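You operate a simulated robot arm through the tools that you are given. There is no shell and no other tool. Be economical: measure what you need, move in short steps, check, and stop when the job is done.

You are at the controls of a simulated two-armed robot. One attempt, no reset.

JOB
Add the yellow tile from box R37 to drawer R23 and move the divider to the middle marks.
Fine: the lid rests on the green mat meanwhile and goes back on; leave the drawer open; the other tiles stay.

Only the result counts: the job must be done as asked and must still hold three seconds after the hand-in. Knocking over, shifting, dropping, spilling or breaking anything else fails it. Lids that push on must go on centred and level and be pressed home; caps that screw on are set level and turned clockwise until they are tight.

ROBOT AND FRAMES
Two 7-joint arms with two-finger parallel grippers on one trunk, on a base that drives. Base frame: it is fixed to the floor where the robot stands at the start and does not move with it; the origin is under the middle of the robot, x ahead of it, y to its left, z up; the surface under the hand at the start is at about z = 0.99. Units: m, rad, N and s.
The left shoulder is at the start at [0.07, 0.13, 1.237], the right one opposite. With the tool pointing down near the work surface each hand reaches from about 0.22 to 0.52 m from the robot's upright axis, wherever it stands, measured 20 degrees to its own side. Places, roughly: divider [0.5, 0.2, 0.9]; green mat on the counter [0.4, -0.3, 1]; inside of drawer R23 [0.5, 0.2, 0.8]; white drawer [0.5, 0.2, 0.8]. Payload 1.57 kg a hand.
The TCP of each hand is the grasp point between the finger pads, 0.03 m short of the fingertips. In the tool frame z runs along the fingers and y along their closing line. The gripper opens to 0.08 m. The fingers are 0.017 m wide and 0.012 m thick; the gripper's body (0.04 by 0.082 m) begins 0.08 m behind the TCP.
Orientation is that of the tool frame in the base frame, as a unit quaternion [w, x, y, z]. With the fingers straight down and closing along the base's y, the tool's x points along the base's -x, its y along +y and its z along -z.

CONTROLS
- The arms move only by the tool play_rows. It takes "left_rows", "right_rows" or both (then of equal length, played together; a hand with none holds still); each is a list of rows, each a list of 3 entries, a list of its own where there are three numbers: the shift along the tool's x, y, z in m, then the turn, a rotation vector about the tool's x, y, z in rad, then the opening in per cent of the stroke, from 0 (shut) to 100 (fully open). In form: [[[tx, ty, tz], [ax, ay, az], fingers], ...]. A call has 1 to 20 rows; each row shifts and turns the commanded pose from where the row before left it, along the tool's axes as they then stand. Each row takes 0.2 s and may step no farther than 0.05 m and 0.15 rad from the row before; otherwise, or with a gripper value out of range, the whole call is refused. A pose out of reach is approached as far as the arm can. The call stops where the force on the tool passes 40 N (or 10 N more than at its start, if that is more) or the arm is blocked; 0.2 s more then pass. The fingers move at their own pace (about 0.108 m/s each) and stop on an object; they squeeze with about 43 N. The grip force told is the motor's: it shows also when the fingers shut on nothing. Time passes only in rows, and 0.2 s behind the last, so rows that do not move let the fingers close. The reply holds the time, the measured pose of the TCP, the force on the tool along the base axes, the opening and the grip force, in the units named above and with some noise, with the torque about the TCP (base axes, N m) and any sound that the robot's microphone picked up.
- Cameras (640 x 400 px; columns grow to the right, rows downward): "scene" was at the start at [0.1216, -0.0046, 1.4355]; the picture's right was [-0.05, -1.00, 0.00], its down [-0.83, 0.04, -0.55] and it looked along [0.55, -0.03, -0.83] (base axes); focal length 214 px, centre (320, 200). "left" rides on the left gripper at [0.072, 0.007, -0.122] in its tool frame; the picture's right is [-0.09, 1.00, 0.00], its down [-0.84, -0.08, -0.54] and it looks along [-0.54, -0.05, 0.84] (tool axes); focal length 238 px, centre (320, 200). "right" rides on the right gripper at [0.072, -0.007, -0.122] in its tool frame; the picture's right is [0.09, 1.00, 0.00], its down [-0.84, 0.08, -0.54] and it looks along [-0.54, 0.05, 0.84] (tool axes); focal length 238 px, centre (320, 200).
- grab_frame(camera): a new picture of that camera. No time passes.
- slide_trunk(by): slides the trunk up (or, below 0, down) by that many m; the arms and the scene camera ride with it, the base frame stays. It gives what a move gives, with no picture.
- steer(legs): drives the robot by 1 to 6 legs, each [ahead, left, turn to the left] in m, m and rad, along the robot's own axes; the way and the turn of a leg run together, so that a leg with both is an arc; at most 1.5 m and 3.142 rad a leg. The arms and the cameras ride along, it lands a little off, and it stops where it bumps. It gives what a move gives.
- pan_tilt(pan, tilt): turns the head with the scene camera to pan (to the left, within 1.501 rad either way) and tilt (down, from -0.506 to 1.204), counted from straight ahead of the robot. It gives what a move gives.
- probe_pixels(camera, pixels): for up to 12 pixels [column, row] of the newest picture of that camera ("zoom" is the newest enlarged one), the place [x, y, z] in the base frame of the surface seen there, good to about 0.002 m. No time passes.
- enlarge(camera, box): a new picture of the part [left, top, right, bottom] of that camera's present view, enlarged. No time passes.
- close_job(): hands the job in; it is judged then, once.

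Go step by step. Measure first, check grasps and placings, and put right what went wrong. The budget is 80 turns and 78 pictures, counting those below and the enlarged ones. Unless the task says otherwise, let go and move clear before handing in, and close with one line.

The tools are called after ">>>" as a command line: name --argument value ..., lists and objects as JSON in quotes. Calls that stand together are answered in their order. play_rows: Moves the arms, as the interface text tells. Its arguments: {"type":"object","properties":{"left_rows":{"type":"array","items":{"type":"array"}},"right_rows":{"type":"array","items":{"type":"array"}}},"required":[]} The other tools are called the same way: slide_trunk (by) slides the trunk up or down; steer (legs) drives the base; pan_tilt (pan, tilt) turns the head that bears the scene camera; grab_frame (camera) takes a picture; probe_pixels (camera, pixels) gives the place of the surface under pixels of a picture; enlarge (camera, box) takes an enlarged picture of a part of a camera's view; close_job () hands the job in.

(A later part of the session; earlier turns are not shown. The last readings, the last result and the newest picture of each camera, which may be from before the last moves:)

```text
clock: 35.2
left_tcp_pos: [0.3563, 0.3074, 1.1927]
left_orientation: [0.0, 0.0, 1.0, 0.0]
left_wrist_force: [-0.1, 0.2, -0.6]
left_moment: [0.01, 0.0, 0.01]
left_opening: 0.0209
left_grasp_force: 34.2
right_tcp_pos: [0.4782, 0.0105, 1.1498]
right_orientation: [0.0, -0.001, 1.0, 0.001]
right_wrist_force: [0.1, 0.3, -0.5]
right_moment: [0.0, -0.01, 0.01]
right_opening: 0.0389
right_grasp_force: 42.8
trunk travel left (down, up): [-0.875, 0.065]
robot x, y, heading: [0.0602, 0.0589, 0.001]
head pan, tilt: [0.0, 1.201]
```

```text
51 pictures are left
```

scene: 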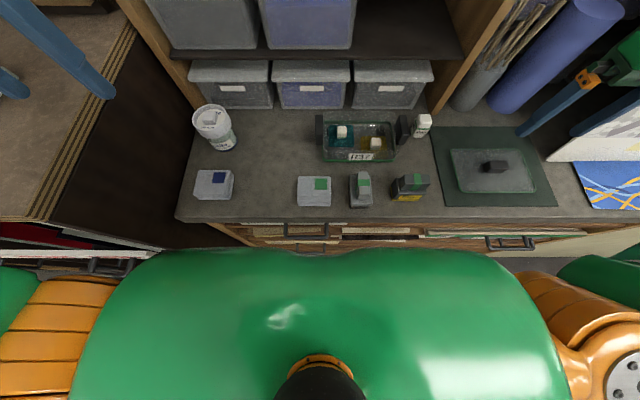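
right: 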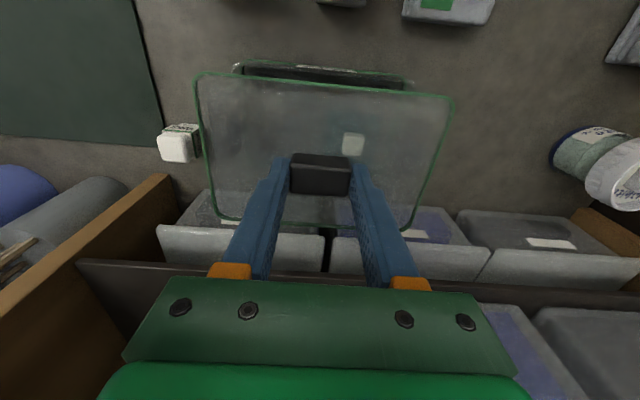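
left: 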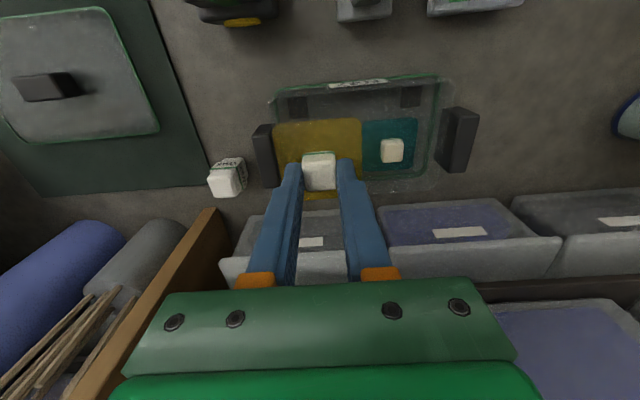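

Well aligned over the box. I'll lower to just above seating.

>>> play_rows --right_rows '[[[0, 0, 0.03], [0, 0, 0], 0], [[0, 0, 0.02], [0, 0, 0], 0], [[0, 0, 0.008], [0, 0, 0], 0], [[0, 0, 0], [0, 0, 0], 0]]'

>>> enlarge --camera "right" --box '[160, 40, 480, 240]'

>>> enlarge --camera "scene" --box '[260, 80, 420, 200]'

```text
clock: 36.2
left_tcp_pos: [0.3535, 0.3086, 1.1932]
left_orientation: [0.001, -0.001, 1.0, -0.001]
left_wrist_force: [1.0, 0.0, -0.3]
left_moment: [0.01, 0.01, 0.01]
left_opening: 0.0209
left_grasp_force: 34.4
right_tcp_pos: [0.4784, 0.0101, 1.0927]
right_orientation: [0.001, -0.001, 1.0, -0.001]
right_wrist_force: [3.4, -0.1, 14.8]
right_moment: [-1.29, 0.15, 0.28]
right_opening: 0.0389
right_grasp_force: 42.9
trunk travel left (down, up): [-0.875, 0.065]
robot x, y, heading: [0.0622, 0.061, -0.004]
head pan, tilt: [0.0, 1.201]
```

```text
2.00 times, centred on (320, 140) of right
```

zoom: 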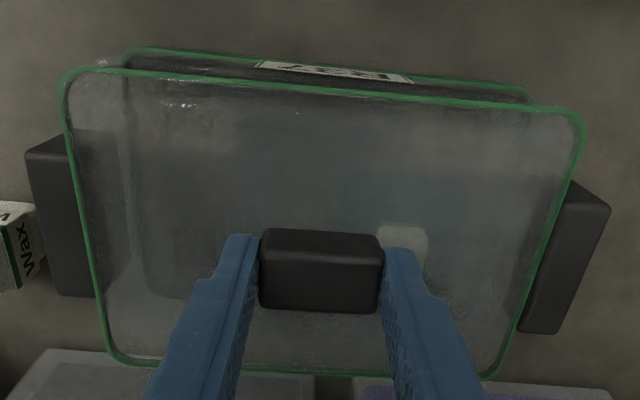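

```text
3.33 times, centred on (340, 140) of scene
```

zoom: 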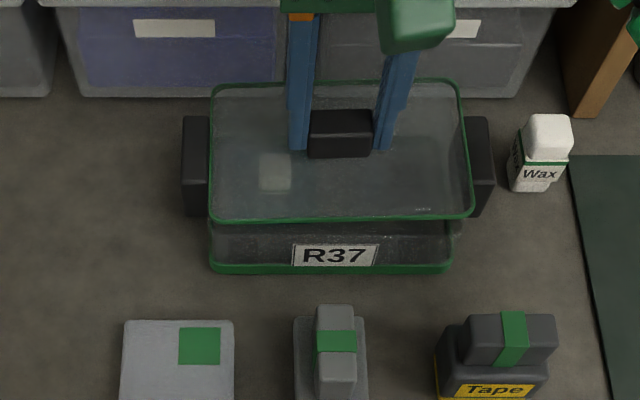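

Contact came early at z 1.0927 with torque pointing to y≈-0.08: the lid edge sits on the right side grip. I'll lift, move the lid aside and measure the box's exact centre and yaw.

>>> play_rows --right_rows '[[[0, 0, -0.03], [0, 0, 0], 0], [[0, 0, -0.03], [0, 0, 0], 0], [[0, -0.05, 0], [0, 0, 0], 0], [[0, -0.05, 0], [0, 0, 0], 0], [[0, -0.05, 0], [0, 0, 0], 0], [[0, -0.05, 0], [0, 0, 0], 0], [[0, 0, 0], [0, 0, 0], 0]]'

>>> enlarge --camera "scene" --box '[290, 100, 400, 170]'

```text
clock: 37.9
left_tcp_pos: [0.3559, 0.3072, 1.1931]
left_orientation: [0.0, -0.001, 1.0, 0.001]
left_wrist_force: [0.4, -0.3, -1.3]
left_moment: [-0.01, 0.02, 0.03]
left_opening: 0.0207
left_grasp_force: 34.3
right_tcp_pos: [0.4798, -0.1882, 1.1533]
right_orientation: [0.001, -0.001, 1.0, 0.0]
right_wrist_force: [-1.0, 0.0, -0.3]
right_moment: [-0.02, 0.0, 0.0]
right_opening: 0.0388
right_grasp_force: 43.4
trunk travel left (down, up): [-0.875, 0.065]
robot x, y, heading: [0.0626, 0.0614, 0.002]
head pan, tilt: [0.0, 1.201]
```

```text
5.71 times, centred on (345, 135) of scene
```

zoom: 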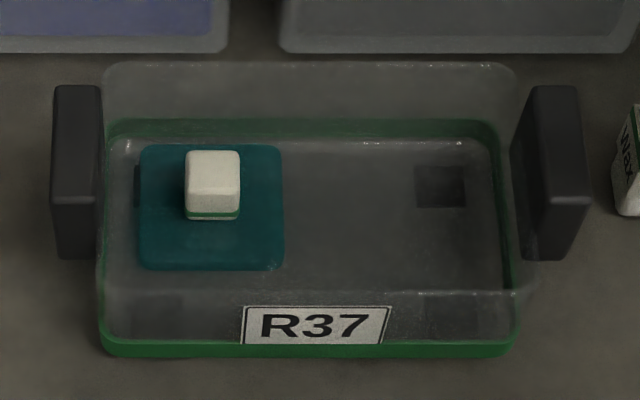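

The grips look like upright blocks flanking the box. I'll probe their corners and the box rim precisely.

>>> probe_pixels --camera "zoom" --pixels '[[60, 92], [96, 92], [56, 190], [93, 190], [530, 92], [577, 92], [528, 190], [580, 190], [75, 230], [560, 230], [180, 66], [450, 66]]'

>>> enlarge --camera "right" --box '[300, 0, 640, 220]'

```text
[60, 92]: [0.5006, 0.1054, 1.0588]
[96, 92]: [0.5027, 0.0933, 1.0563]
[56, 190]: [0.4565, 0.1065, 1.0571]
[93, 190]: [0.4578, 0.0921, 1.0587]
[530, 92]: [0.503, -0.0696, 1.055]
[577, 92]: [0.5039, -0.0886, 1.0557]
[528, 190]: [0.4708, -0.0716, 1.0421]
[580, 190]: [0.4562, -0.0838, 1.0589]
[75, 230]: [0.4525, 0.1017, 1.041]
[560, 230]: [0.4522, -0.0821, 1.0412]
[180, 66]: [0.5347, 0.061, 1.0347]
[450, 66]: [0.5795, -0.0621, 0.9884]
```

```text
1.82 times, centred on (470, 110) of right
```

zoom: 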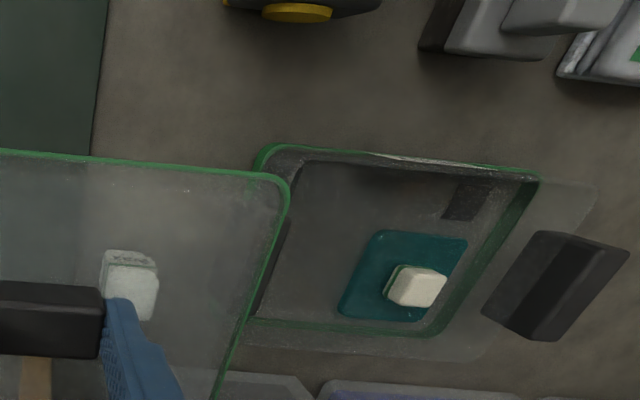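

The grips' inner faces are at about y 0.092 and -0.070, giving centre about 0.011. I'll measure where the lid edges sit relative to the hand.

>>> enlarge --camera "scene" --box '[390, 60, 530, 160]'

```text
4.00 times, centred on (460, 110) of scene
```

zoom: 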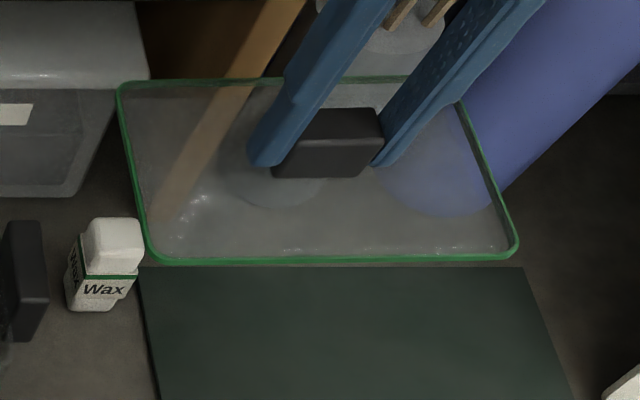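

>>> probe_pixels --camera "zoom" --pixels '[[122, 110], [133, 180], [145, 240], [515, 240], [495, 190], [466, 115], [200, 261], [330, 261], [450, 258], [180, 83], [290, 150], [380, 150]]'

```text
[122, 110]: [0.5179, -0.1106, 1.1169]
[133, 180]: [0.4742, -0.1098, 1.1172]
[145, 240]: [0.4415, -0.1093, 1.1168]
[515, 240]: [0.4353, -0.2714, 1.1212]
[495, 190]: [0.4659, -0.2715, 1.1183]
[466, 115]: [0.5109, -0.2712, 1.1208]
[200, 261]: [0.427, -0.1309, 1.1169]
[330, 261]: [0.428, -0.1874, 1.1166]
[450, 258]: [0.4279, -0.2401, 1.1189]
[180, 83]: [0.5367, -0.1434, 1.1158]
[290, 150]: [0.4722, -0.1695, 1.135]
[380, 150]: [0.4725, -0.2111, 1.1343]
```

Lid edges span y -0.110 to -0.2715 (centre -0.1907), about 2.5 mm right of the hand's reading. I'll return shifted 2.5 mm left, stopping above the grips, and compare directly.

>>> play_rows --right_rows '[[[0, 0.05, 0], [0, 0, 0], 0], [[0, 0.05, 0], [0, 0, 0], 0], [[0, 0.05, 0], [0, 0, 0], 0], [[0, 0.05, 0], [0, 0, 0], 0], [[0, 0.0025, 0.02], [0, 0, 0], 0], [[0, 0, 0.02], [0, 0, 0], 0], [[0, 0, 0.01], [0, 0, 0], 0], [[0, 0, 0], [0, 0, 0], 0]]'

>>> enlarge --camera "scene" --box '[290, 95, 400, 165]'

```text
clock: 39.6
left_tcp_pos: [0.3566, 0.3077, 1.193]
left_orientation: [0.0, -0.001, 1.0, -0.001]
left_wrist_force: [0.2, 0.1, -0.6]
left_moment: [0.02, -0.01, -0.01]
left_opening: 0.0209
left_grasp_force: 33.8
right_tcp_pos: [0.4786, 0.0126, 1.1039]
right_orientation: [-0.001, -0.001, 1.0, 0.0]
right_wrist_force: [-0.2, -0.2, -1.0]
right_moment: [0.01, -0.01, -0.01]
right_opening: 0.0388
right_grasp_force: 42.9
trunk travel left (down, up): [-0.875, 0.065]
robot x, y, heading: [0.0604, 0.0636, 0.004]
head pan, tilt: [0.0, 1.201]
```

```text
5.71 times, centred on (345, 130) of scene
```

zoom: 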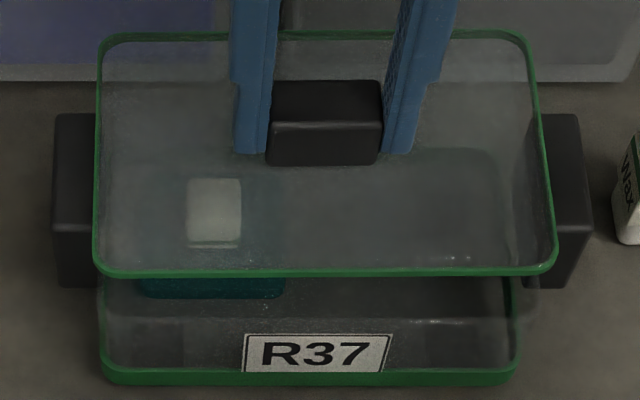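

>>> probe_pixels --camera "zoom" --pixels '[[98, 100], [96, 160], [96, 220], [537, 100], [545, 160], [552, 220], [200, 270], [320, 272], [450, 271], [60, 125], [80, 125], [570, 125]]'

```text
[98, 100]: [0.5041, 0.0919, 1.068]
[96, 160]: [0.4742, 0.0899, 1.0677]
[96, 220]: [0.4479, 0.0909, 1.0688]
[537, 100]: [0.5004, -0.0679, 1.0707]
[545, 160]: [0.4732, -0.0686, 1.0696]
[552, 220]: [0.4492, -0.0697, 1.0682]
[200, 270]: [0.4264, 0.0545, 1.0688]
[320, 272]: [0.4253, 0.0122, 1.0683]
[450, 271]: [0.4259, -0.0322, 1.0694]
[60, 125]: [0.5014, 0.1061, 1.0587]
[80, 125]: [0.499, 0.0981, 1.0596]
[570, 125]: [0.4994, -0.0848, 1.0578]
```

Lid now spans y 0.091 to -0.069, centred between the grips. I'll lower in small steps.

>>> play_rows --right_rows '[[[0, 0, 0.006], [0, 0, 0], 0], [[0, 0, 0.005], [0, 0, 0], 0], [[0, 0, 0.004], [0, 0, 0], 0], [[0, 0, 0], [0, 0, 0], 0]]'

```text
clock: 40.6
left_tcp_pos: [0.3532, 0.3063, 1.1943]
left_orientation: [0.001, -0.001, 1.0, 0.0]
left_wrist_force: [-0.4, 0.5, -0.8]
left_moment: [-0.04, -0.03, 0.03]
left_opening: 0.0207
left_grasp_force: 34.6
right_tcp_pos: [0.4761, 0.012, 1.0885]
right_orientation: [0.002, -0.001, 1.0, 0.001]
right_wrist_force: [4.5, -1.4, 19.3]
right_moment: [1.54, -0.07, -0.27]
right_opening: 0.0399
right_grasp_force: 43.0
trunk travel left (down, up): [-0.875, 0.065]
robot x, y, heading: [0.0629, 0.0642, 0.001]
head pan, tilt: [0.0, 1.201]
```

Now torque +1.5 shows the left grip touches, so the right spot is between. I'll lift 6 mm, shift back 1.2 mm and lower again.

>>> play_rows --right_rows '[[[0, 0, -0.008], [0, 0, 0], 0], [[0, -0.0012, 0], [0, 0, 0], 0], [[0, 0, 0], [0, 0, 0], 0], [[0, 0, 0.005], [0, 0, 0], 0], [[0, 0, 0.003], [0, 0, 0], 0], [[0, 0, 0], [0, 0, 0], 0]]'

>>> enlarge --camera "scene" --box '[290, 95, 400, 165]'

```text
clock: 42.0
left_tcp_pos: [0.353, 0.3068, 1.1938]
left_orientation: [0.001, 0.0, 1.0, -0.001]
left_wrist_force: [-0.1, 0.2, -0.8]
left_moment: [0.0, -0.02, -0.02]
left_opening: 0.021
left_grasp_force: 34.2
right_tcp_pos: [0.4762, 0.0109, 1.0894]
right_orientation: [0.001, 0.0, 1.0, 0.001]
right_wrist_force: [5.5, -1.1, 24.2]
right_moment: [1.93, 0.16, -0.41]
right_opening: 0.04
right_grasp_force: 43.3
trunk travel left (down, up): [-0.875, 0.065]
robot x, y, heading: [0.0596, 0.0616, 0.001]
head pan, tilt: [0.0, 1.201]
```

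```text
5.71 times, centred on (345, 130) of scene
```

zoom: 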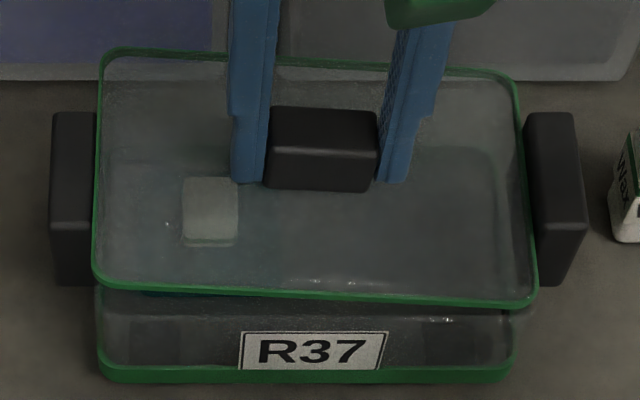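

The lid has tilted in the grip, its right side low (pixel 535,300 vs left 96,275). I'll lift and check how it sits in the hand.

>>> play_rows --right_rows '[[[0, 0, -0.015], [0, 0, 0], 0], [[0, 0, -0.025], [0, 0, 0], 0], [[0, 0, 0], [0, 0, 0], 0]]'

>>> enlarge --camera "scene" --box '[280, 75, 400, 165]'

```text
clock: 42.9
left_tcp_pos: [0.3558, 0.3075, 1.1919]
left_orientation: [0.0, -0.001, 1.0, 0.0]
left_wrist_force: [-0.2, -0.4, -0.3]
left_moment: [-0.01, 0.03, -0.03]
left_opening: 0.021
left_grasp_force: 34.6
right_tcp_pos: [0.4771, 0.0108, 1.1263]
right_orientation: [0.0, -0.001, 1.0, 0.001]
right_wrist_force: [-0.3, 0.1, -1.2]
right_moment: [-0.02, -0.05, 0.02]
right_opening: 0.0393
right_grasp_force: 42.7
trunk travel left (down, up): [-0.875, 0.065]
robot x, y, heading: [0.059, 0.0611, 0.004]
head pan, tilt: [0.0, 1.201]
```

```text
4.44 times, centred on (340, 120) of scene
```

zoom: 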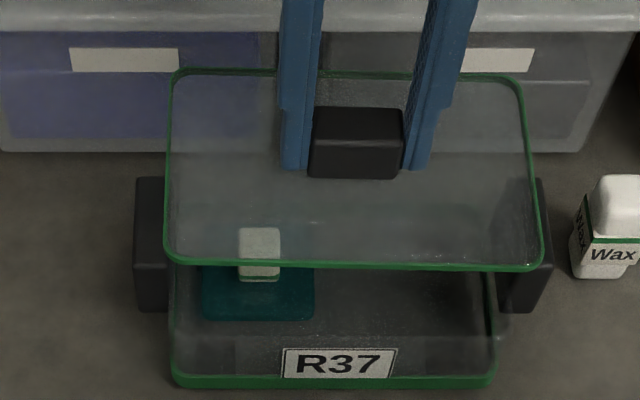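

>>> probe_pixels --camera "zoom" --pixels '[[171, 120], [168, 180], [166, 230], [527, 120], [534, 180], [541, 230], [220, 264], [355, 266], [480, 268], [240, 72], [500, 75], [355, 115]]'

```text
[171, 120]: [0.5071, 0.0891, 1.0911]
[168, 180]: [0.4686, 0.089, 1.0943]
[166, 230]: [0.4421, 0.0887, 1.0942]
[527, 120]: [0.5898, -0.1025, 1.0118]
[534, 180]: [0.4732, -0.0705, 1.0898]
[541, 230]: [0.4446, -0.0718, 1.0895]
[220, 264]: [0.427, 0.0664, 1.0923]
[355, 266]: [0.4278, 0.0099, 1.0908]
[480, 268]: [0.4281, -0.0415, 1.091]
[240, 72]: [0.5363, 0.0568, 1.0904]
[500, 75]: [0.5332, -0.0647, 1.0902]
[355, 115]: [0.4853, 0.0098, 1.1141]
```

The lid is now tilted ~0.028 rad (left high) with centre y 0.009. I'll counter-tilt the hand, aim the centre at 0.0097, and lower to grip-top height.

>>> play_rows --right_rows '[[[0, 0.0015, 0], [0.028, 0, 0], 0], [[0, 0, 0.012], [0, 0, 0], 0], [[0, 0, 0.012], [0, 0, 0], 0], [[0, 0, 0], [0, 0, 0], 0]]'

>>> enlarge --camera "scene" --box '[290, 95, 400, 165]'

```text
clock: 43.9
left_tcp_pos: [0.3558, 0.3082, 1.194]
left_orientation: [0.001, -0.001, 1.0, -0.001]
left_wrist_force: [0.0, 0.3, -1.0]
left_moment: [0.0, 0.0, -0.03]
left_opening: 0.0209
left_grasp_force: 34.3
right_tcp_pos: [0.4777, 0.0124, 1.1022]
right_orientation: [0.0, -0.002, 1.0, -0.013]
right_wrist_force: [0.4, 0.5, -0.8]
right_moment: [0.01, -0.02, 0.02]
right_opening: 0.0387
right_grasp_force: 43.4
trunk travel left (down, up): [-0.875, 0.065]
robot x, y, heading: [0.059, 0.065, -0.002]
head pan, tilt: [0.0, 1.201]
```

```text
5.71 times, centred on (345, 130) of scene
```

zoom: 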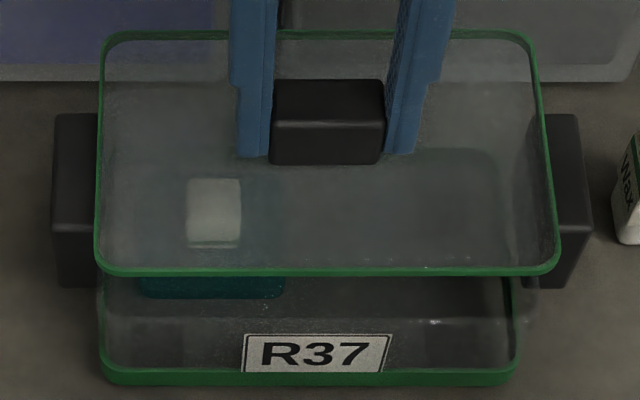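

>>> probe_pixels --camera "zoom" --pixels '[[101, 100], [99, 160], [97, 220], [541, 100], [549, 160], [557, 220], [200, 270], [450, 271], [88, 200], [575, 200], [60, 200], [583, 210]]'

```text
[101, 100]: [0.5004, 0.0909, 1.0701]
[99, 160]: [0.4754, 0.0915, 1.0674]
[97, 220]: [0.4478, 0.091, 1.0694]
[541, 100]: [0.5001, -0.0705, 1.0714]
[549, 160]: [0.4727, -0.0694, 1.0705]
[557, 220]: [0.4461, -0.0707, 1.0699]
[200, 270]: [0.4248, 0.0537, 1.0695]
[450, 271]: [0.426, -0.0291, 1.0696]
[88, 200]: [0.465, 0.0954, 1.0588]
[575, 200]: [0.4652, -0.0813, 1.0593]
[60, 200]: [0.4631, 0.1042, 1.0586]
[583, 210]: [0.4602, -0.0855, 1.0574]
```

Lid centre is y 0.0105 and level; the grips' gap centre is about 0.010. I'll lower slowly, watching torque.

>>> play_rows --right_rows '[[[0, -0.0003, 0.004], [0, 0, 0], 0], [[0, 0, 0.004], [0, 0, 0], 0], [[0, 0, 0.003], [0, 0, 0], 0], [[0, 0, 0], [0, 0, 0], 0]]'

```text
clock: 44.9
left_tcp_pos: [0.3557, 0.3079, 1.1944]
left_orientation: [0.0, -0.001, 1.0, 0.001]
left_wrist_force: [0.1, 0.3, -0.1]
left_moment: [0.06, -0.02, 0.03]
left_opening: 0.0208
left_grasp_force: 33.8
right_tcp_pos: [0.4791, 0.011, 1.0914]
right_orientation: [0.001, -0.001, 1.0, -0.014]
right_wrist_force: [-0.8, 0.5, -0.6]
right_moment: [-0.02, 0.03, 0.0]
right_opening: 0.039
right_grasp_force: 42.9
trunk travel left (down, up): [-0.875, 0.065]
robot x, y, heading: [0.0632, 0.0644, 0.002]
head pan, tilt: [0.0, 1.201]
```

No contact yet at z 1.0914. Continue in 1.5 mm steps.

>>> play_rows --right_rows '[[[0, 0, 0.002], [0, 0, 0], 0], [[0, 0, 0.002], [0, 0, 0], 0], [[0, 0, 0], [0, 0, 0], 0]]'

>>> enlarge --camera "scene" --box '[290, 95, 400, 165]'

```text
clock: 45.6
left_tcp_pos: [0.3552, 0.3082, 1.1929]
left_orientation: [-0.001, -0.001, 1.0, 0.0]
left_wrist_force: [0.2, -0.4, -0.6]
left_moment: [-0.01, 0.02, 0.06]
left_opening: 0.0207
left_grasp_force: 34.1
right_tcp_pos: [0.4783, 0.0124, 1.0876]
right_orientation: [0.0, 0.0, 1.0, -0.015]
right_wrist_force: [-0.3, 0.0, 0.0]
right_moment: [0.0, 0.01, -0.02]
right_opening: 0.039
right_grasp_force: 43.2
trunk travel left (down, up): [-0.875, 0.065]
robot x, y, heading: [0.0572, 0.0599, 0.002]
head pan, tilt: [0.0, 1.201]
```

```text
5.71 times, centred on (345, 130) of scene
```

zoom: 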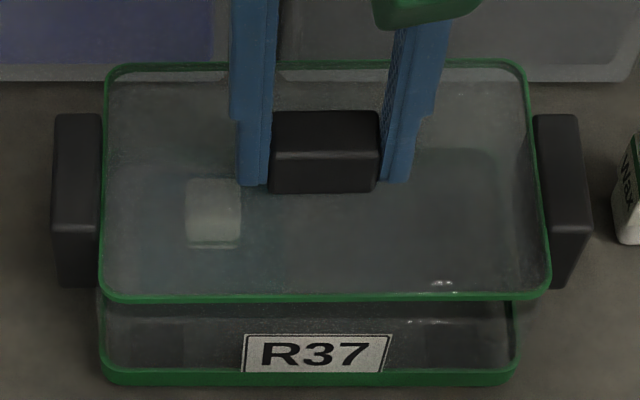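

No contact, the lid is entering between the grips and looks level. Continue down toward the seat.

>>> play_rows --right_rows '[[[0, 0, 0.002], [0, 0, 0], 0], [[0, 0, 0.002], [0, 0, 0], 0], [[0, 0, 0.002], [0, 0, 0], 0], [[0, 0, 0], [0, 0, 0], 0]]'

```text
clock: 46.6
left_tcp_pos: [0.3558, 0.306, 1.194]
left_orientation: [-0.001, -0.001, 1.0, 0.0]
left_wrist_force: [1.5, 0.0, -0.7]
left_moment: [-0.01, -0.02, 0.01]
left_opening: 0.021
left_grasp_force: 34.2
right_tcp_pos: [0.477, 0.0128, 1.0828]
right_orientation: [-0.001, 0.0, 1.0, -0.014]
right_wrist_force: [-0.2, -0.3, -0.8]
right_moment: [-0.01, 0.01, -0.02]
right_opening: 0.0387
right_grasp_force: 42.8
trunk travel left (down, up): [-0.875, 0.065]
robot x, y, heading: [0.056, 0.0632, 0.002]
head pan, tilt: [0.0, 1.201]
```

>>> play_rows --right_rows '[[[0, 0, 0.002], [0, 0, 0], 0], [[0, 0, 0.002], [0, 0, 0], 0], [[0, 0, 0], [0, 0, 0], 0]]'

>>> enlarge --camera "scene" --box '[290, 95, 400, 165]'

```text
clock: 47.5
left_tcp_pos: [0.3552, 0.3065, 1.1937]
left_orientation: [0.001, -0.001, 1.0, 0.0]
left_wrist_force: [0.2, 0.4, -0.4]
left_moment: [0.0, -0.03, -0.01]
left_opening: 0.0209
left_grasp_force: 34.0
right_tcp_pos: [0.4783, 0.013, 1.0799]
right_orientation: [0.001, -0.001, 1.0, -0.014]
right_wrist_force: [0.2, -0.3, 2.8]
right_moment: [0.28, -0.23, -0.09]
right_opening: 0.0388
right_grasp_force: 43.0
trunk travel left (down, up): [-0.875, 0.065]
robot x, y, heading: [0.0583, 0.0643, 0.003]
head pan, tilt: [0.0, 1.201]
```

```text
5.71 times, centred on (345, 130) of scene
```

zoom: 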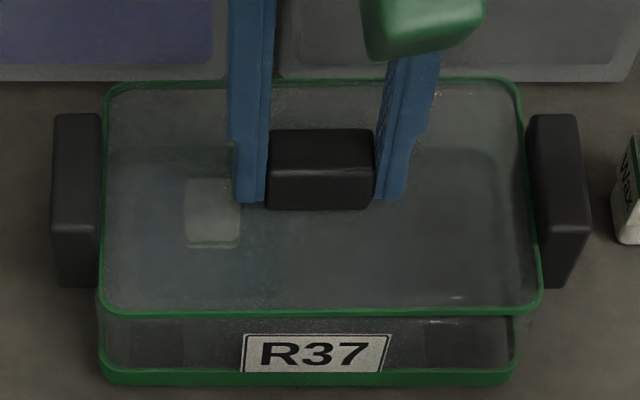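

First light contact at z 1.0799 with 2.8 N. I'll press further in small steps.

>>> play_rows --right_rows '[[[0, 0, 0.0015], [0, 0, 0], 0], [[0, 0, 0.0015], [0, 0, 0], 0], [[0, 0, 0], [0, 0, 0], 0]]'

>>> enlarge --camera "right" --box '[160, 40, 480, 240]'

```text
clock: 48.2
left_tcp_pos: [0.3538, 0.3081, 1.1945]
left_orientation: [0.001, -0.001, 1.0, 0.0]
left_wrist_force: [-0.3, -1.0, -0.8]
left_moment: [-0.01, 0.01, -0.03]
left_opening: 0.0208
left_grasp_force: 34.2
right_tcp_pos: [0.4763, 0.0111, 1.0772]
right_orientation: [0.001, -0.001, 1.0, -0.013]
right_wrist_force: [7.2, -0.5, 23.6]
right_moment: [0.83, 0.06, 0.02]
right_opening: 0.039
right_grasp_force: 43.0
trunk travel left (down, up): [-0.875, 0.065]
robot x, y, heading: [0.0573, 0.0629, 0.003]
head pan, tilt: [0.0, 1.201]
heard: snap
```

```text
2.00 times, centred on (320, 140) of right
```

zoom: 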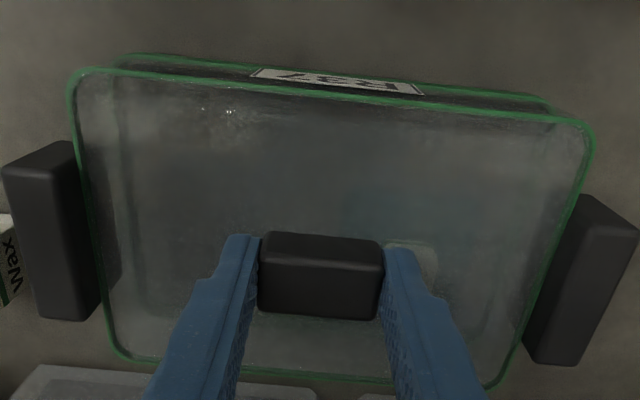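

A snap was heard, so the lid is going home. I'll level the hand and press a little more to make sure both sides are seated.

>>> play_rows --right_rows '[[[0, 0, 0], [-0.026, 0, 0], 0], [[0, 0, 0.001], [0, 0, 0], 0], [[0, 0, 0.001], [0, 0, 0], 0], [[0, 0, 0], [0, 0, 0], 0]]'

>>> enlarge --camera "scene" --box '[290, 95, 400, 165]'

```text
clock: 49.0
left_tcp_pos: [0.3538, 0.3069, 1.1935]
left_orientation: [0.002, -0.001, 1.0, 0.001]
left_wrist_force: [-0.6, -0.3, -0.9]
left_moment: [-0.04, -0.01, 0.0]
left_opening: 0.021
left_grasp_force: 34.1
right_tcp_pos: [0.4753, 0.0112, 1.076]
right_orientation: [0.004, 0.0, 1.0, -0.001]
right_wrist_force: [2.1, -2.5, 14.4]
right_moment: [-0.05, 0.72, 0.04]
right_opening: 0.0389
right_grasp_force: 43.1
trunk travel left (down, up): [-0.875, 0.065]
robot x, y, heading: [0.0582, 0.0593, 0.001]
head pan, tilt: [0.0, 1.201]
stopped in row 3 (right hand): the force on the tool passed its limit at 42 N (the readings are from after the stop); the commanded pose is now the measured one
```

```text
5.71 times, centred on (345, 130) of scene
```

zoom: 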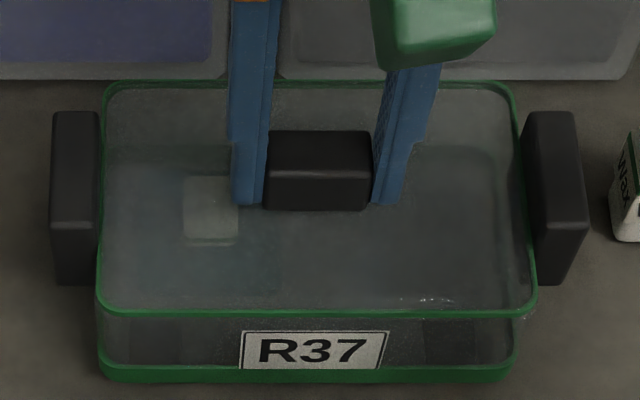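

Pressed with 42 N. I'll probe the lid rim to check level and height.

>>> probe_pixels --camera "zoom" --pixels '[[120, 306], [320, 311], [520, 306], [102, 200], [524, 200], [130, 85], [200, 84], [480, 85], [98, 260], [532, 260]]'

>>> play_rows --right_rows '[[[0, 0, 0], [0, 0, 0], 40], [[0, 0, 0], [0, 0, 0], 100], [[0, 0, 0], [0, 0, 0], 100], [[0, 0, -0.03], [0, 0, 0], 100], [[0, 0, -0.05], [0, 0, 0], 100], [[0, 0, 0], [0, 0, 0], 100]]'

>>> enlarge --camera "scene" --box '[290, 95, 400, 165]'

```text
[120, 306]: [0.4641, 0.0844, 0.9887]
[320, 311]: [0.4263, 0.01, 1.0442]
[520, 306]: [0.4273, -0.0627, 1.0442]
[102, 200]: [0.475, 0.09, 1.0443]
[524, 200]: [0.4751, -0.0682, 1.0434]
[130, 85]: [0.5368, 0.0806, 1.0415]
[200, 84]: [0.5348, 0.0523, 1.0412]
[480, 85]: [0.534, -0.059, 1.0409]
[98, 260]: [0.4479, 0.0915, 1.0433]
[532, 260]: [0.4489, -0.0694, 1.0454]
```

```text
clock: 50.4
left_tcp_pos: [0.356, 0.3078, 1.1937]
left_orientation: [0.0, -0.001, 1.0, 0.0]
left_wrist_force: [-0.5, 0.2, -0.8]
left_moment: [0.01, 0.01, 0.04]
left_opening: 0.0207
left_grasp_force: 34.1
right_tcp_pos: [0.4757, 0.0146, 1.1574]
right_orientation: [0.002, 0.0, 1.0, -0.001]
right_wrist_force: [0.1, -0.1, 1.1]
right_moment: [0.0, 0.01, -0.01]
right_opening: 0.0799
right_grasp_force: 0.0
trunk travel left (down, up): [-0.875, 0.065]
robot x, y, heading: [0.0559, 0.0622, 0.001]
head pan, tilt: [0.0, 1.201]
```

```text
5.71 times, centred on (345, 130) of scene
```

zoom: 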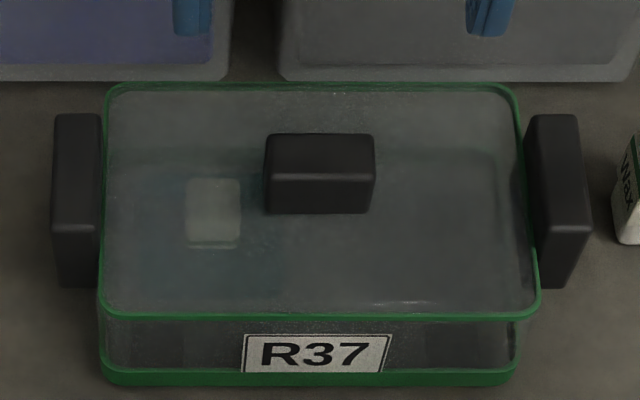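

The lid is seated: rim z 1.044 front, 1.041 back, same as at the start, centred between the grips. Next the drawer: I'll back the robot off 0.30 m and 0.07 left.

>>> steer --legs '[[-0.3, 0.07, 0]]'

>>> pan_tilt --pan 0.0 --tilt 0.85

>>> grab_frame --camera "scene"

```text
clock: 52.4
left_tcp_pos: [0.0626, 0.3764, 1.1928]
left_orientation: [-0.001, 0.003, 1.0, 0.0]
left_wrist_force: [0.1, 0.1, -1.2]
left_moment: [0.0, 0.04, 0.02]
left_opening: 0.021
left_grasp_force: 34.3
right_tcp_pos: [0.1822, 0.0802, 1.1543]
right_orientation: [0.002, 0.003, 1.0, -0.002]
right_wrist_force: [0.2, -0.1, 0.1]
right_moment: [-0.03, 0.0, 0.0]
right_opening: 0.0801
right_grasp_force: 0.0
trunk travel left (down, up): [-0.875, 0.065]
robot x, y, heading: [-0.2354, 0.1319, -0.004]
head pan, tilt: [0.0, 1.201]
```

```text
clock: 53.2
left_tcp_pos: [0.0605, 0.3764, 1.1927]
left_orientation: [-0.001, 0.002, 1.0, 0.0]
left_wrist_force: [0.0, 0.3, -0.1]
left_moment: [-0.01, -0.02, 0.01]
left_opening: 0.0207
left_grasp_force: 34.2
right_tcp_pos: [0.1791, 0.0812, 1.1561]
right_orientation: [0.001, 0.003, 1.0, -0.001]
right_wrist_force: [-0.1, 0.0, 0.1]
right_moment: [0.0, 0.02, 0.02]
right_opening: 0.0801
right_grasp_force: 0.1
trunk travel left (down, up): [-0.875, 0.065]
robot x, y, heading: [-0.237, 0.1346, -0.002]
head pan, tilt: [0.0, 0.85]
```

```text
36 pictures are left
```

scene: 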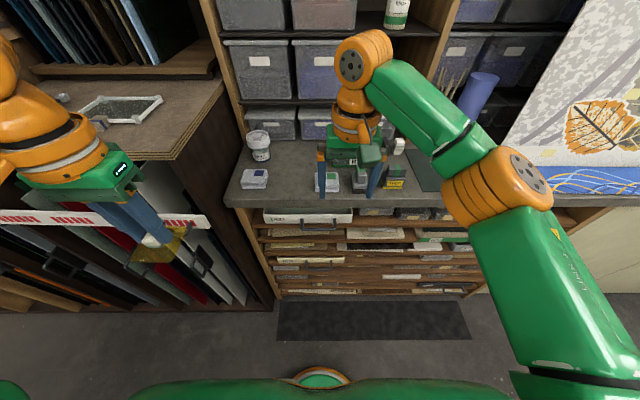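

The front is clear, R23 handle faces us at about (320,217). I'll pitch the right hand to point forward, then roll it so the fingers close vertically.

>>> probe_pixels --camera "scene" --pixels '[[205, 218], [110, 219], [190, 250], [40, 220], [340, 218], [260, 305], [318, 380]]'

>>> play_rows --right_rows '[[[0, 0, 0], [0, -0.1428, 0], 40], [[0, 0, 0], [0, -0.1428, 0], 40], [[0, 0, 0], [0, -0.1428, 0], 40], [[0, 0, 0], [0, -0.1428, 0], 40], [[0, 0, 0], [0, -0.1428, 0], 40], [[0, 0, 0], [0, -0.1428, 0], 40], [[0, 0, 0], [0, -0.1428, 0], 40], [[0, 0, 0], [0, -0.1428, 0], 40], [[0, 0, 0], [0, -0.1428, 0], 40], [[0, 0, 0], [0, -0.1428, 0], 40], [[0, 0, 0], [0, -0.1428, 0], 40], [[0, 0, 0], [0, 0, 0], 40]]'

```text
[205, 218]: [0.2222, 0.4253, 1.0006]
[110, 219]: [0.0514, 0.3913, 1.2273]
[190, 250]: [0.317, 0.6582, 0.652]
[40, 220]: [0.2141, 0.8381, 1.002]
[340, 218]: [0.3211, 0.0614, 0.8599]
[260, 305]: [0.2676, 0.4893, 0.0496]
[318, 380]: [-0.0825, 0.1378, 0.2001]
```

```text
clock: 55.9
left_tcp_pos: [0.0608, 0.3772, 1.1938]
left_orientation: [0.0, 0.003, 1.0, 0.0]
left_wrist_force: [0.3, -0.8, -0.5]
left_moment: [-0.01, 0.0, 0.01]
left_opening: 0.0209
left_grasp_force: 34.1
right_tcp_pos: [0.179, 0.0808, 1.1557]
right_orientation: [0.708, 0.001, 0.706, -0.003]
right_wrist_force: [-0.4, 0.8, -0.2]
right_moment: [-0.02, 0.01, -0.01]
right_opening: 0.0318
right_grasp_force: 0.1
trunk travel left (down, up): [-0.875, 0.065]
robot x, y, heading: [-0.2355, 0.131, -0.008]
head pan, tilt: [0.0, 0.85]
```

Pointing forward now. Roll 90°.

>>> play_rows --right_rows '[[[0, 0, 0], [0, 0, -0.1428], 40], [[0, 0, 0], [0, 0, -0.1428], 40], [[0, 0, 0], [0, 0, -0.1428], 40], [[0, 0, 0], [0, 0, -0.1428], 40], [[0, 0, 0], [0, 0, -0.1428], 40], [[0, 0, 0], [0, 0, -0.1428], 40], [[0, 0, 0], [0, 0, -0.1428], 40], [[0, 0, 0], [0, 0, -0.1428], 40], [[0, 0, 0], [0, 0, -0.1428], 40], [[0, 0, 0], [0, 0, -0.1428], 40], [[0, 0, 0], [0, 0, -0.1428], 40], [[0, 0, 0], [0, 0, 0], 40]]'

```text
clock: 58.5
left_tcp_pos: [0.0594, 0.3764, 1.1937]
left_orientation: [-0.001, 0.002, 1.0, 0.0]
left_wrist_force: [0.6, -0.8, -0.1]
left_moment: [-0.03, 0.03, -0.01]
left_opening: 0.0209
left_grasp_force: 34.1
right_tcp_pos: [0.1796, 0.081, 1.1554]
right_orientation: [-0.499, 0.499, -0.499, 0.503]
right_wrist_force: [-0.5, -0.1, 1.2]
right_moment: [0.02, -0.01, 0.02]
right_opening: 0.0319
right_grasp_force: 0.1
trunk travel left (down, up): [-0.875, 0.065]
robot x, y, heading: [-0.2411, 0.1337, -0.0]
head pan, tilt: [0.0, 0.85]
```

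The hand now points forward with vertical closing (tool y down). I'll lower it to handle height at x 0.18.

>>> play_rows --right_rows '[[[-0.0072, 0.0417, 0], [0, 0, 0], 40], [[-0.0072, 0.0417, 0], [0, 0, 0], 40], [[-0.0072, 0.0417, 0], [0, 0, 0], 40], [[-0.0072, 0.0417, 0], [0, 0, 0], 40], [[-0.0072, 0.0417, 0], [0, 0, 0], 40], [[-0.0072, 0.0417, 0], [0, 0, 0], 40], [[-0.0072, 0.0417, 0], [0, 0, 0], 40], [[0, 0, 0], [0, 0, 0], 40]]'

>>> grab_frame --camera "scene"

>>> grab_frame --camera "right"

```text
clock: 60.5
left_tcp_pos: [0.0588, 0.3775, 1.1938]
left_orientation: [0.0, 0.002, 1.0, -0.001]
left_wrist_force: [-0.2, 0.5, -0.5]
left_moment: [-0.04, -0.03, -0.01]
left_opening: 0.0206
left_grasp_force: 34.2
right_tcp_pos: [0.1818, 0.0658, 0.8579]
right_orientation: [-0.452, 0.524, -0.478, 0.541]
right_wrist_force: [0.7, -0.6, 0.2]
right_moment: [0.0, -0.03, -0.02]
right_opening: 0.0321
right_grasp_force: 0.2
right hand out of reach, approached as far as the arm can: row 7
trunk travel left (down, up): [-0.875, 0.065]
robot x, y, heading: [-0.2376, 0.1352, -0.004]
head pan, tilt: [0.0, 0.85]
stopped in row 8 (right hand): the arm was blocked; the commanded pose is now the measured one
```

```text
35 pictures are left
```

scene: 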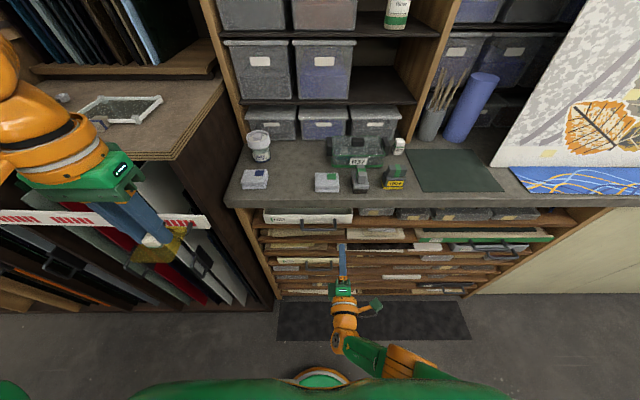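

```text
34 pictures are left
```

right: 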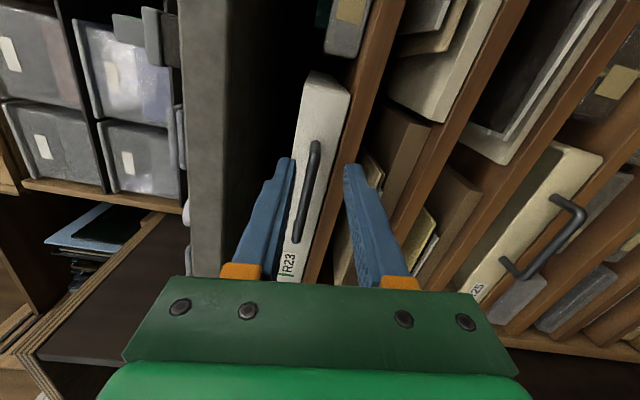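

The arm hit its limit low down, tilting a bit. I'll raise the hand 0.16, restore its orientation, then slide the trunk down 0.16.

>>> play_rows --right_rows '[[[0, -0.04, 0], [0, 0, 0], 40], [[0, -0.04, 0], [0.009, -0.043, 0.135], 40], [[0, -0.04, 0], [0, 0, 0], 40], [[0, -0.04, 0], [0, 0, 0], 40], [[0, 0, 0], [0, 0, 0], 40]]'

>>> slide_trunk --by -0.16

```text
clock: 61.6
left_tcp_pos: [0.0597, 0.3756, 1.1926]
left_orientation: [0.0, 0.003, 1.0, 0.0]
left_wrist_force: [-0.9, 0.2, -0.2]
left_moment: [0.01, 0.0, 0.01]
left_opening: 0.0206
left_grasp_force: 34.5
right_tcp_pos: [0.1826, 0.077, 1.0176]
right_orientation: [0.503, -0.498, 0.501, -0.498]
right_wrist_force: [0.1, 0.0, -0.2]
right_moment: [-0.01, 0.0, 0.02]
right_opening: 0.032
right_grasp_force: 0.1
trunk travel left (down, up): [-0.875, 0.065]
robot x, y, heading: [-0.2348, 0.1333, -0.009]
head pan, tilt: [0.0, 0.85]
```

```text
clock: 63.5
left_tcp_pos: [0.0598, 0.376, 1.0339]
left_orientation: [0.0, 0.002, 1.0, 0.0]
left_wrist_force: [0.1, 0.0, -0.6]
left_moment: [0.0, 0.02, 0.0]
left_opening: 0.0209
left_grasp_force: 34.1
right_tcp_pos: [0.1819, 0.0781, 0.8591]
right_orientation: [0.503, -0.497, 0.501, -0.498]
right_wrist_force: [0.5, -0.1, -0.3]
right_moment: [-0.02, 0.0, -0.01]
right_opening: 0.0321
right_grasp_force: 0.0
trunk travel left (down, up): [-0.715, 0.225]
robot x, y, heading: [-0.2354, 0.136, -0.007]
head pan, tilt: [0.0, 0.85]
```

Now at z 0.859. I'll shift 0.052 left to the handle's middle and forward to x 0.24, then look.

>>> play_rows --right_rows '[[[-0.026, -0.002, 0.01], [0, 0, 0], 40], [[-0.026, -0.002, 0.02], [0, 0, 0], 40], [[0, 0, 0.025], [0, 0, 0], 40], [[0, 0, 0], [0, 0, 0], 40]]'

>>> grab_frame --camera "right"

```text
clock: 64.5
left_tcp_pos: [0.0591, 0.3765, 1.0324]
left_orientation: [0.0, 0.003, 1.0, -0.001]
left_wrist_force: [-0.7, -0.3, -0.9]
left_moment: [0.0, 0.0, -0.03]
left_opening: 0.0211
left_grasp_force: 33.9
right_tcp_pos: [0.2377, 0.1297, 0.8618]
right_orientation: [0.503, -0.498, 0.501, -0.497]
right_wrist_force: [0.3, 0.2, 0.0]
right_moment: [0.0, -0.02, -0.01]
right_opening: 0.0318
right_grasp_force: 0.0
trunk travel left (down, up): [-0.715, 0.225]
robot x, y, heading: [-0.2373, 0.135, -0.008]
head pan, tilt: [0.0, 0.85]
```

```text
33 pictures are left
```

right: 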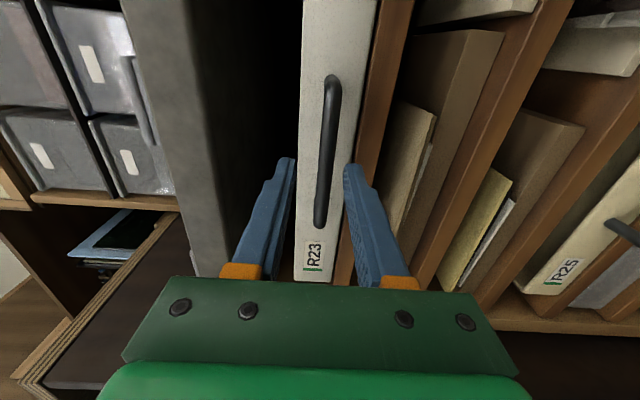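

The bar (pixels 318–338) lies centrally between the fingers. I'll advance 0.037 and close.

>>> probe_pixels --camera "right" --pixels '[[328, 140], [322, 190], [334, 100], [330, 240]]'

>>> play_rows --right_rows '[[[0, 0, 0.015], [0, 0, 0], 40], [[0, 0, 0.012], [0, 0, 0], 40], [[0, 0, 0.01], [0, 0, 0], 40], [[0, 0, 0], [0, 0, 0], 0], [[0, 0, 0], [0, 0, 0], 0], [[0, 0, 0], [0, 0, 0], 0]]'

```text
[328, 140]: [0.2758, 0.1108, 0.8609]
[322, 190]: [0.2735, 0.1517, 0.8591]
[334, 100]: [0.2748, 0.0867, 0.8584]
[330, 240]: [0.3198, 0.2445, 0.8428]
```

```text
clock: 66.0
left_tcp_pos: [0.0623, 0.3778, 1.0329]
left_orientation: [-0.001, 0.002, 1.0, -0.001]
left_wrist_force: [-0.4, -0.1, -1.2]
left_moment: [-0.01, -0.01, 0.02]
left_opening: 0.0209
left_grasp_force: 34.1
right_tcp_pos: [0.2745, 0.1294, 0.8567]
right_orientation: [0.501, -0.501, 0.503, -0.495]
right_wrist_force: [-0.7, 0.5, -7.0]
right_moment: [-0.19, 0.02, -0.08]
right_opening: 0.0116
right_grasp_force: 29.3
trunk travel left (down, up): [-0.715, 0.225]
robot x, y, heading: [-0.2405, 0.1336, -0.006]
head pan, tilt: [0.0, 0.85]
stopped in row 6 (right hand): the force on the tool passed its limit at 41 N (the readings are from after the stop); the commanded pose is now the measured one
```

The bar is gripped (0.0116 m). I'll test pulling 0.06 m with the arm.

>>> play_rows --right_rows '[[[0, 0, -0.01], [0, 0, 0], 0], [[0, 0, -0.02], [0, 0, 0], 0], [[0, 0, -0.03], [0, 0, 0], 0], [[0, 0, 0], [0, 0, 0], 0]]'

```text
clock: 67.0
left_tcp_pos: [0.0611, 0.3784, 1.0313]
left_orientation: [-0.001, 0.003, 1.0, -0.001]
left_wrist_force: [0.8, -0.6, -0.2]
left_moment: [-0.04, 0.02, -0.01]
left_opening: 0.0211
left_grasp_force: 34.3
right_tcp_pos: [0.2161, 0.1302, 0.8581]
right_orientation: [0.5, -0.503, 0.503, -0.494]
right_wrist_force: [-2.8, 3.0, -14.5]
right_moment: [-0.23, 0.04, 0.39]
right_opening: 0.012
right_grasp_force: 28.9
trunk travel left (down, up): [-0.715, 0.225]
robot x, y, heading: [-0.2388, 0.1341, -0.006]
head pan, tilt: [0.0, 0.85]
```

The drawer slides. I'll drive back 0.22 m holding it.

>>> steer --legs '[[-0.22, 0, 0]]'

>>> grab_frame --camera "scene"

```text
clock: 68.7
left_tcp_pos: [-0.1576, 0.3772, 1.0326]
left_orientation: [-0.003, 0.002, 1.0, 0.0]
left_wrist_force: [-0.9, 0.0, -0.5]
left_moment: [0.0, 0.01, -0.04]
left_opening: 0.0209
left_grasp_force: 33.9
right_tcp_pos: [-0.0025, 0.1304, 0.8577]
right_orientation: [0.5, -0.502, 0.504, -0.495]
right_wrist_force: [1.8, 0.2, -18.6]
right_moment: [-0.31, 0.07, -0.56]
right_opening: 0.0116
right_grasp_force: 28.6
trunk travel left (down, up): [-0.715, 0.225]
robot x, y, heading: [-0.4552, 0.1323, -0.002]
head pan, tilt: [0.0, 0.85]
```

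```text
32 pictures are left
```

scene: 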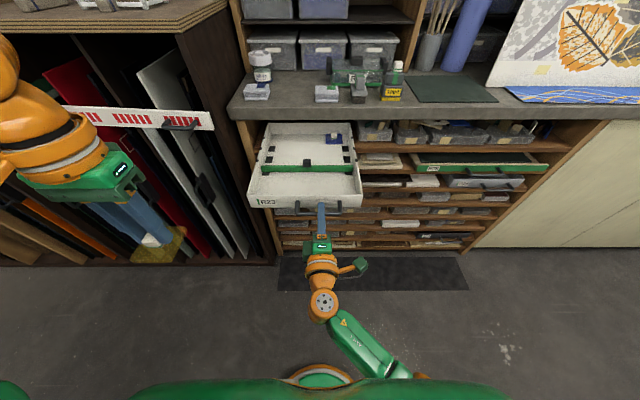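

>>> enlarge --camera "scene" --box '[235, 110, 375, 215]'

```text
3.81 times, centred on (305, 162) of scene
```

zoom: 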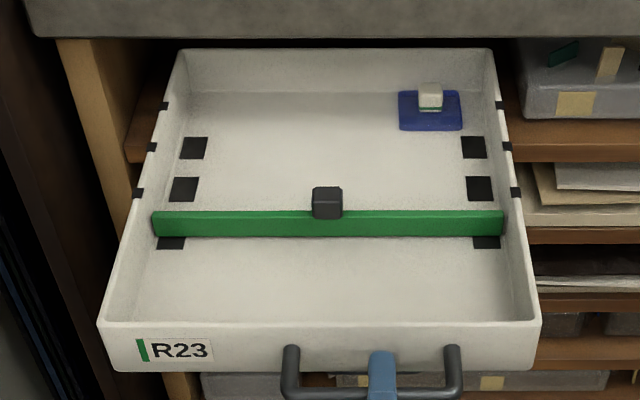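

The drawer is open: a green divider with a black knob on the front marks, three mark pairs and a blue tile at the back right. I'll measure all of it.

>>> probe_pixels --camera "zoom" --pixels '[[193, 147], [184, 188], [172, 243], [474, 147], [479, 188], [486, 242], [165, 106], [152, 147], [138, 193], [327, 192], [160, 216], [495, 216]]'

>>> probe_pixels --camera "zoom" --pixels '[[327, 208], [316, 192], [340, 192], [300, 213], [230, 227], [320, 323], [320, 280], [110, 321], [530, 321], [430, 90], [430, 125], [184, 55]]'

```text
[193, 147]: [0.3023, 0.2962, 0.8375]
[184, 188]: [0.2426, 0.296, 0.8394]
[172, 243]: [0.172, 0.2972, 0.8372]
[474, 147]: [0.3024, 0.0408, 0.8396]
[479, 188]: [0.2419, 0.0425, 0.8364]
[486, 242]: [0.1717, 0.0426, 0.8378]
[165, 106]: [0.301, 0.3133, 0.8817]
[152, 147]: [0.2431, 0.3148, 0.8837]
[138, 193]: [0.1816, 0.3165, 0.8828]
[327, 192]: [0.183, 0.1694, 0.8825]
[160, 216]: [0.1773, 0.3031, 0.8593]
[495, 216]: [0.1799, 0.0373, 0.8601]
```

```text
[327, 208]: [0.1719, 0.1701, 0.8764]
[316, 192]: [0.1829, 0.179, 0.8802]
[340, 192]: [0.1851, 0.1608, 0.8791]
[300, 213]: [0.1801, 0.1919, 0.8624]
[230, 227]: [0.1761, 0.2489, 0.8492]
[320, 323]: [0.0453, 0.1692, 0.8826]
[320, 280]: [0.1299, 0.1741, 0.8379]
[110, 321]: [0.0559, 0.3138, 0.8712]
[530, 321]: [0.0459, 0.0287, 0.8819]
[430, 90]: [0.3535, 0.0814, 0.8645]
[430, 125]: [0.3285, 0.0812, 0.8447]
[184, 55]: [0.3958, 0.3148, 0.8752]
```

Divider is at x≈0.18, middle marks at x≈0.2425; its knob is at y 0.170, top z 0.8825; drawer floor z 0.838. I'll release the handle and retreat the right hand, then raise it.

>>> play_rows --right_rows '[[[0, 0, 0], [0, 0, 0], 30], [[0, 0, 0], [0, 0, 0], 45], [[0, 0, 0], [0, 0, 0], 45], [[0, 0, -0.02], [0, 0, 0], 45], [[0, 0, -0.04], [0, 0, 0], 45], [[0, -0.05, -0.02], [0, 0, 0], 45], [[0, -0.05, 0], [0, 0, 0], 45], [[0, -0.05, 0], [0, 0, 0], 45], [[0, 0, 0], [0, 0, 0], 45]]'

>>> play_rows --right_rows '[[[0, 0, 0], [0, 0, 0.1428], 45], [[0, 0, 0], [0, 0, 0.1428], 45], [[0, 0, 0], [0, 0, 0.1428], 45], [[0, 0, 0], [0, 0, 0.1428], 45], [[0, 0, 0], [0, 0, 0.1428], 45], [[0, 0, 0], [0, 0, 0.1428], 45], [[0, 0, 0], [0, 0, 0.1428], 45], [[0, 0, 0], [0, 0, 0.1428], 45], [[0, 0, 0], [0, 0, 0.1428], 45], [[0, 0, 0], [0, 0, 0.1428], 45], [[0, 0, 0], [0, 0, 0.1428], 45], [[0, 0, 0], [0, 0, 0], 45]]'

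```text
refused: row 6 steps farther than a row can; nothing moved
```

```text
clock: 70.9
left_tcp_pos: [-0.161, 0.3801, 1.0322]
left_orientation: [0.0, 0.002, 1.0, -0.001]
left_wrist_force: [-0.1, 0.9, -1.1]
left_moment: [-0.01, 0.01, -0.01]
left_opening: 0.0208
left_grasp_force: 34.3
right_tcp_pos: [-0.0064, 0.1325, 0.859]
right_orientation: [0.688, -0.152, 0.693, -0.151]
right_wrist_force: [1.9, 4.7, -7.1]
right_moment: [-3.65, 0.06, -0.35]
right_opening: 0.0636
right_grasp_force: 15.5
trunk travel left (down, up): [-0.715, 0.225]
robot x, y, heading: [-0.4587, 0.1332, -0.007]
head pan, tilt: [0.0, 0.85]
stopped in row 10 (right hand): the arm was blocked; the commanded pose is now the measured one
```

My mistake: the first call was refused but the roll ran while still on the bar, and it stopped wedged against the handle. I'll roll back exactly the way it came with the fingers opened wide.

>>> play_rows --right_rows '[[[0, 0, 0], [0, 0, 0], 90], [[0, 0, 0], [0, 0, -0.1421], 90], [[0, 0, 0], [0, 0, -0.1421], 90], [[0, 0, 0], [0, 0, -0.1421], 90], [[0, 0, 0], [0, 0, -0.1421], 90], [[0, 0, 0], [0, 0, -0.1421], 90], [[0, 0, 0], [0, 0, -0.1421], 90], [[0, 0, 0], [0, 0, -0.1421], 90], [[0, 0, 0], [0, 0, -0.1421], 90], [[0, 0, 0], [0, 0, 0], 90]]'

>>> enlarge --camera "scene" --box '[235, 110, 375, 215]'

```text
clock: 73.1
left_tcp_pos: [-0.1623, 0.3773, 1.0322]
left_orientation: [-0.001, 0.001, 1.0, 0.0]
left_wrist_force: [0.4, 0.1, -1.2]
left_moment: [0.0, -0.01, -0.02]
left_opening: 0.0207
left_grasp_force: 34.0
right_tcp_pos: [-0.0074, 0.1274, 0.8597]
right_orientation: [0.502, -0.498, 0.504, -0.496]
right_wrist_force: [0.0, -0.2, -0.5]
right_moment: [0.02, -0.02, -0.02]
right_opening: 0.072
right_grasp_force: 0.1
trunk travel left (down, up): [-0.715, 0.225]
robot x, y, heading: [-0.4602, 0.1326, 0.0]
head pan, tilt: [0.0, 0.85]
```

```text
3.81 times, centred on (305, 162) of scene
```

zoom: 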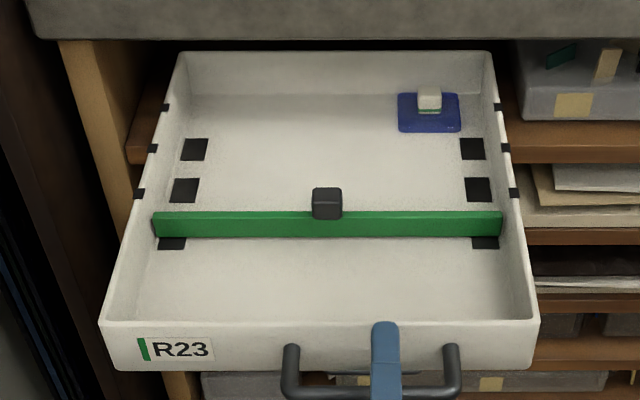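

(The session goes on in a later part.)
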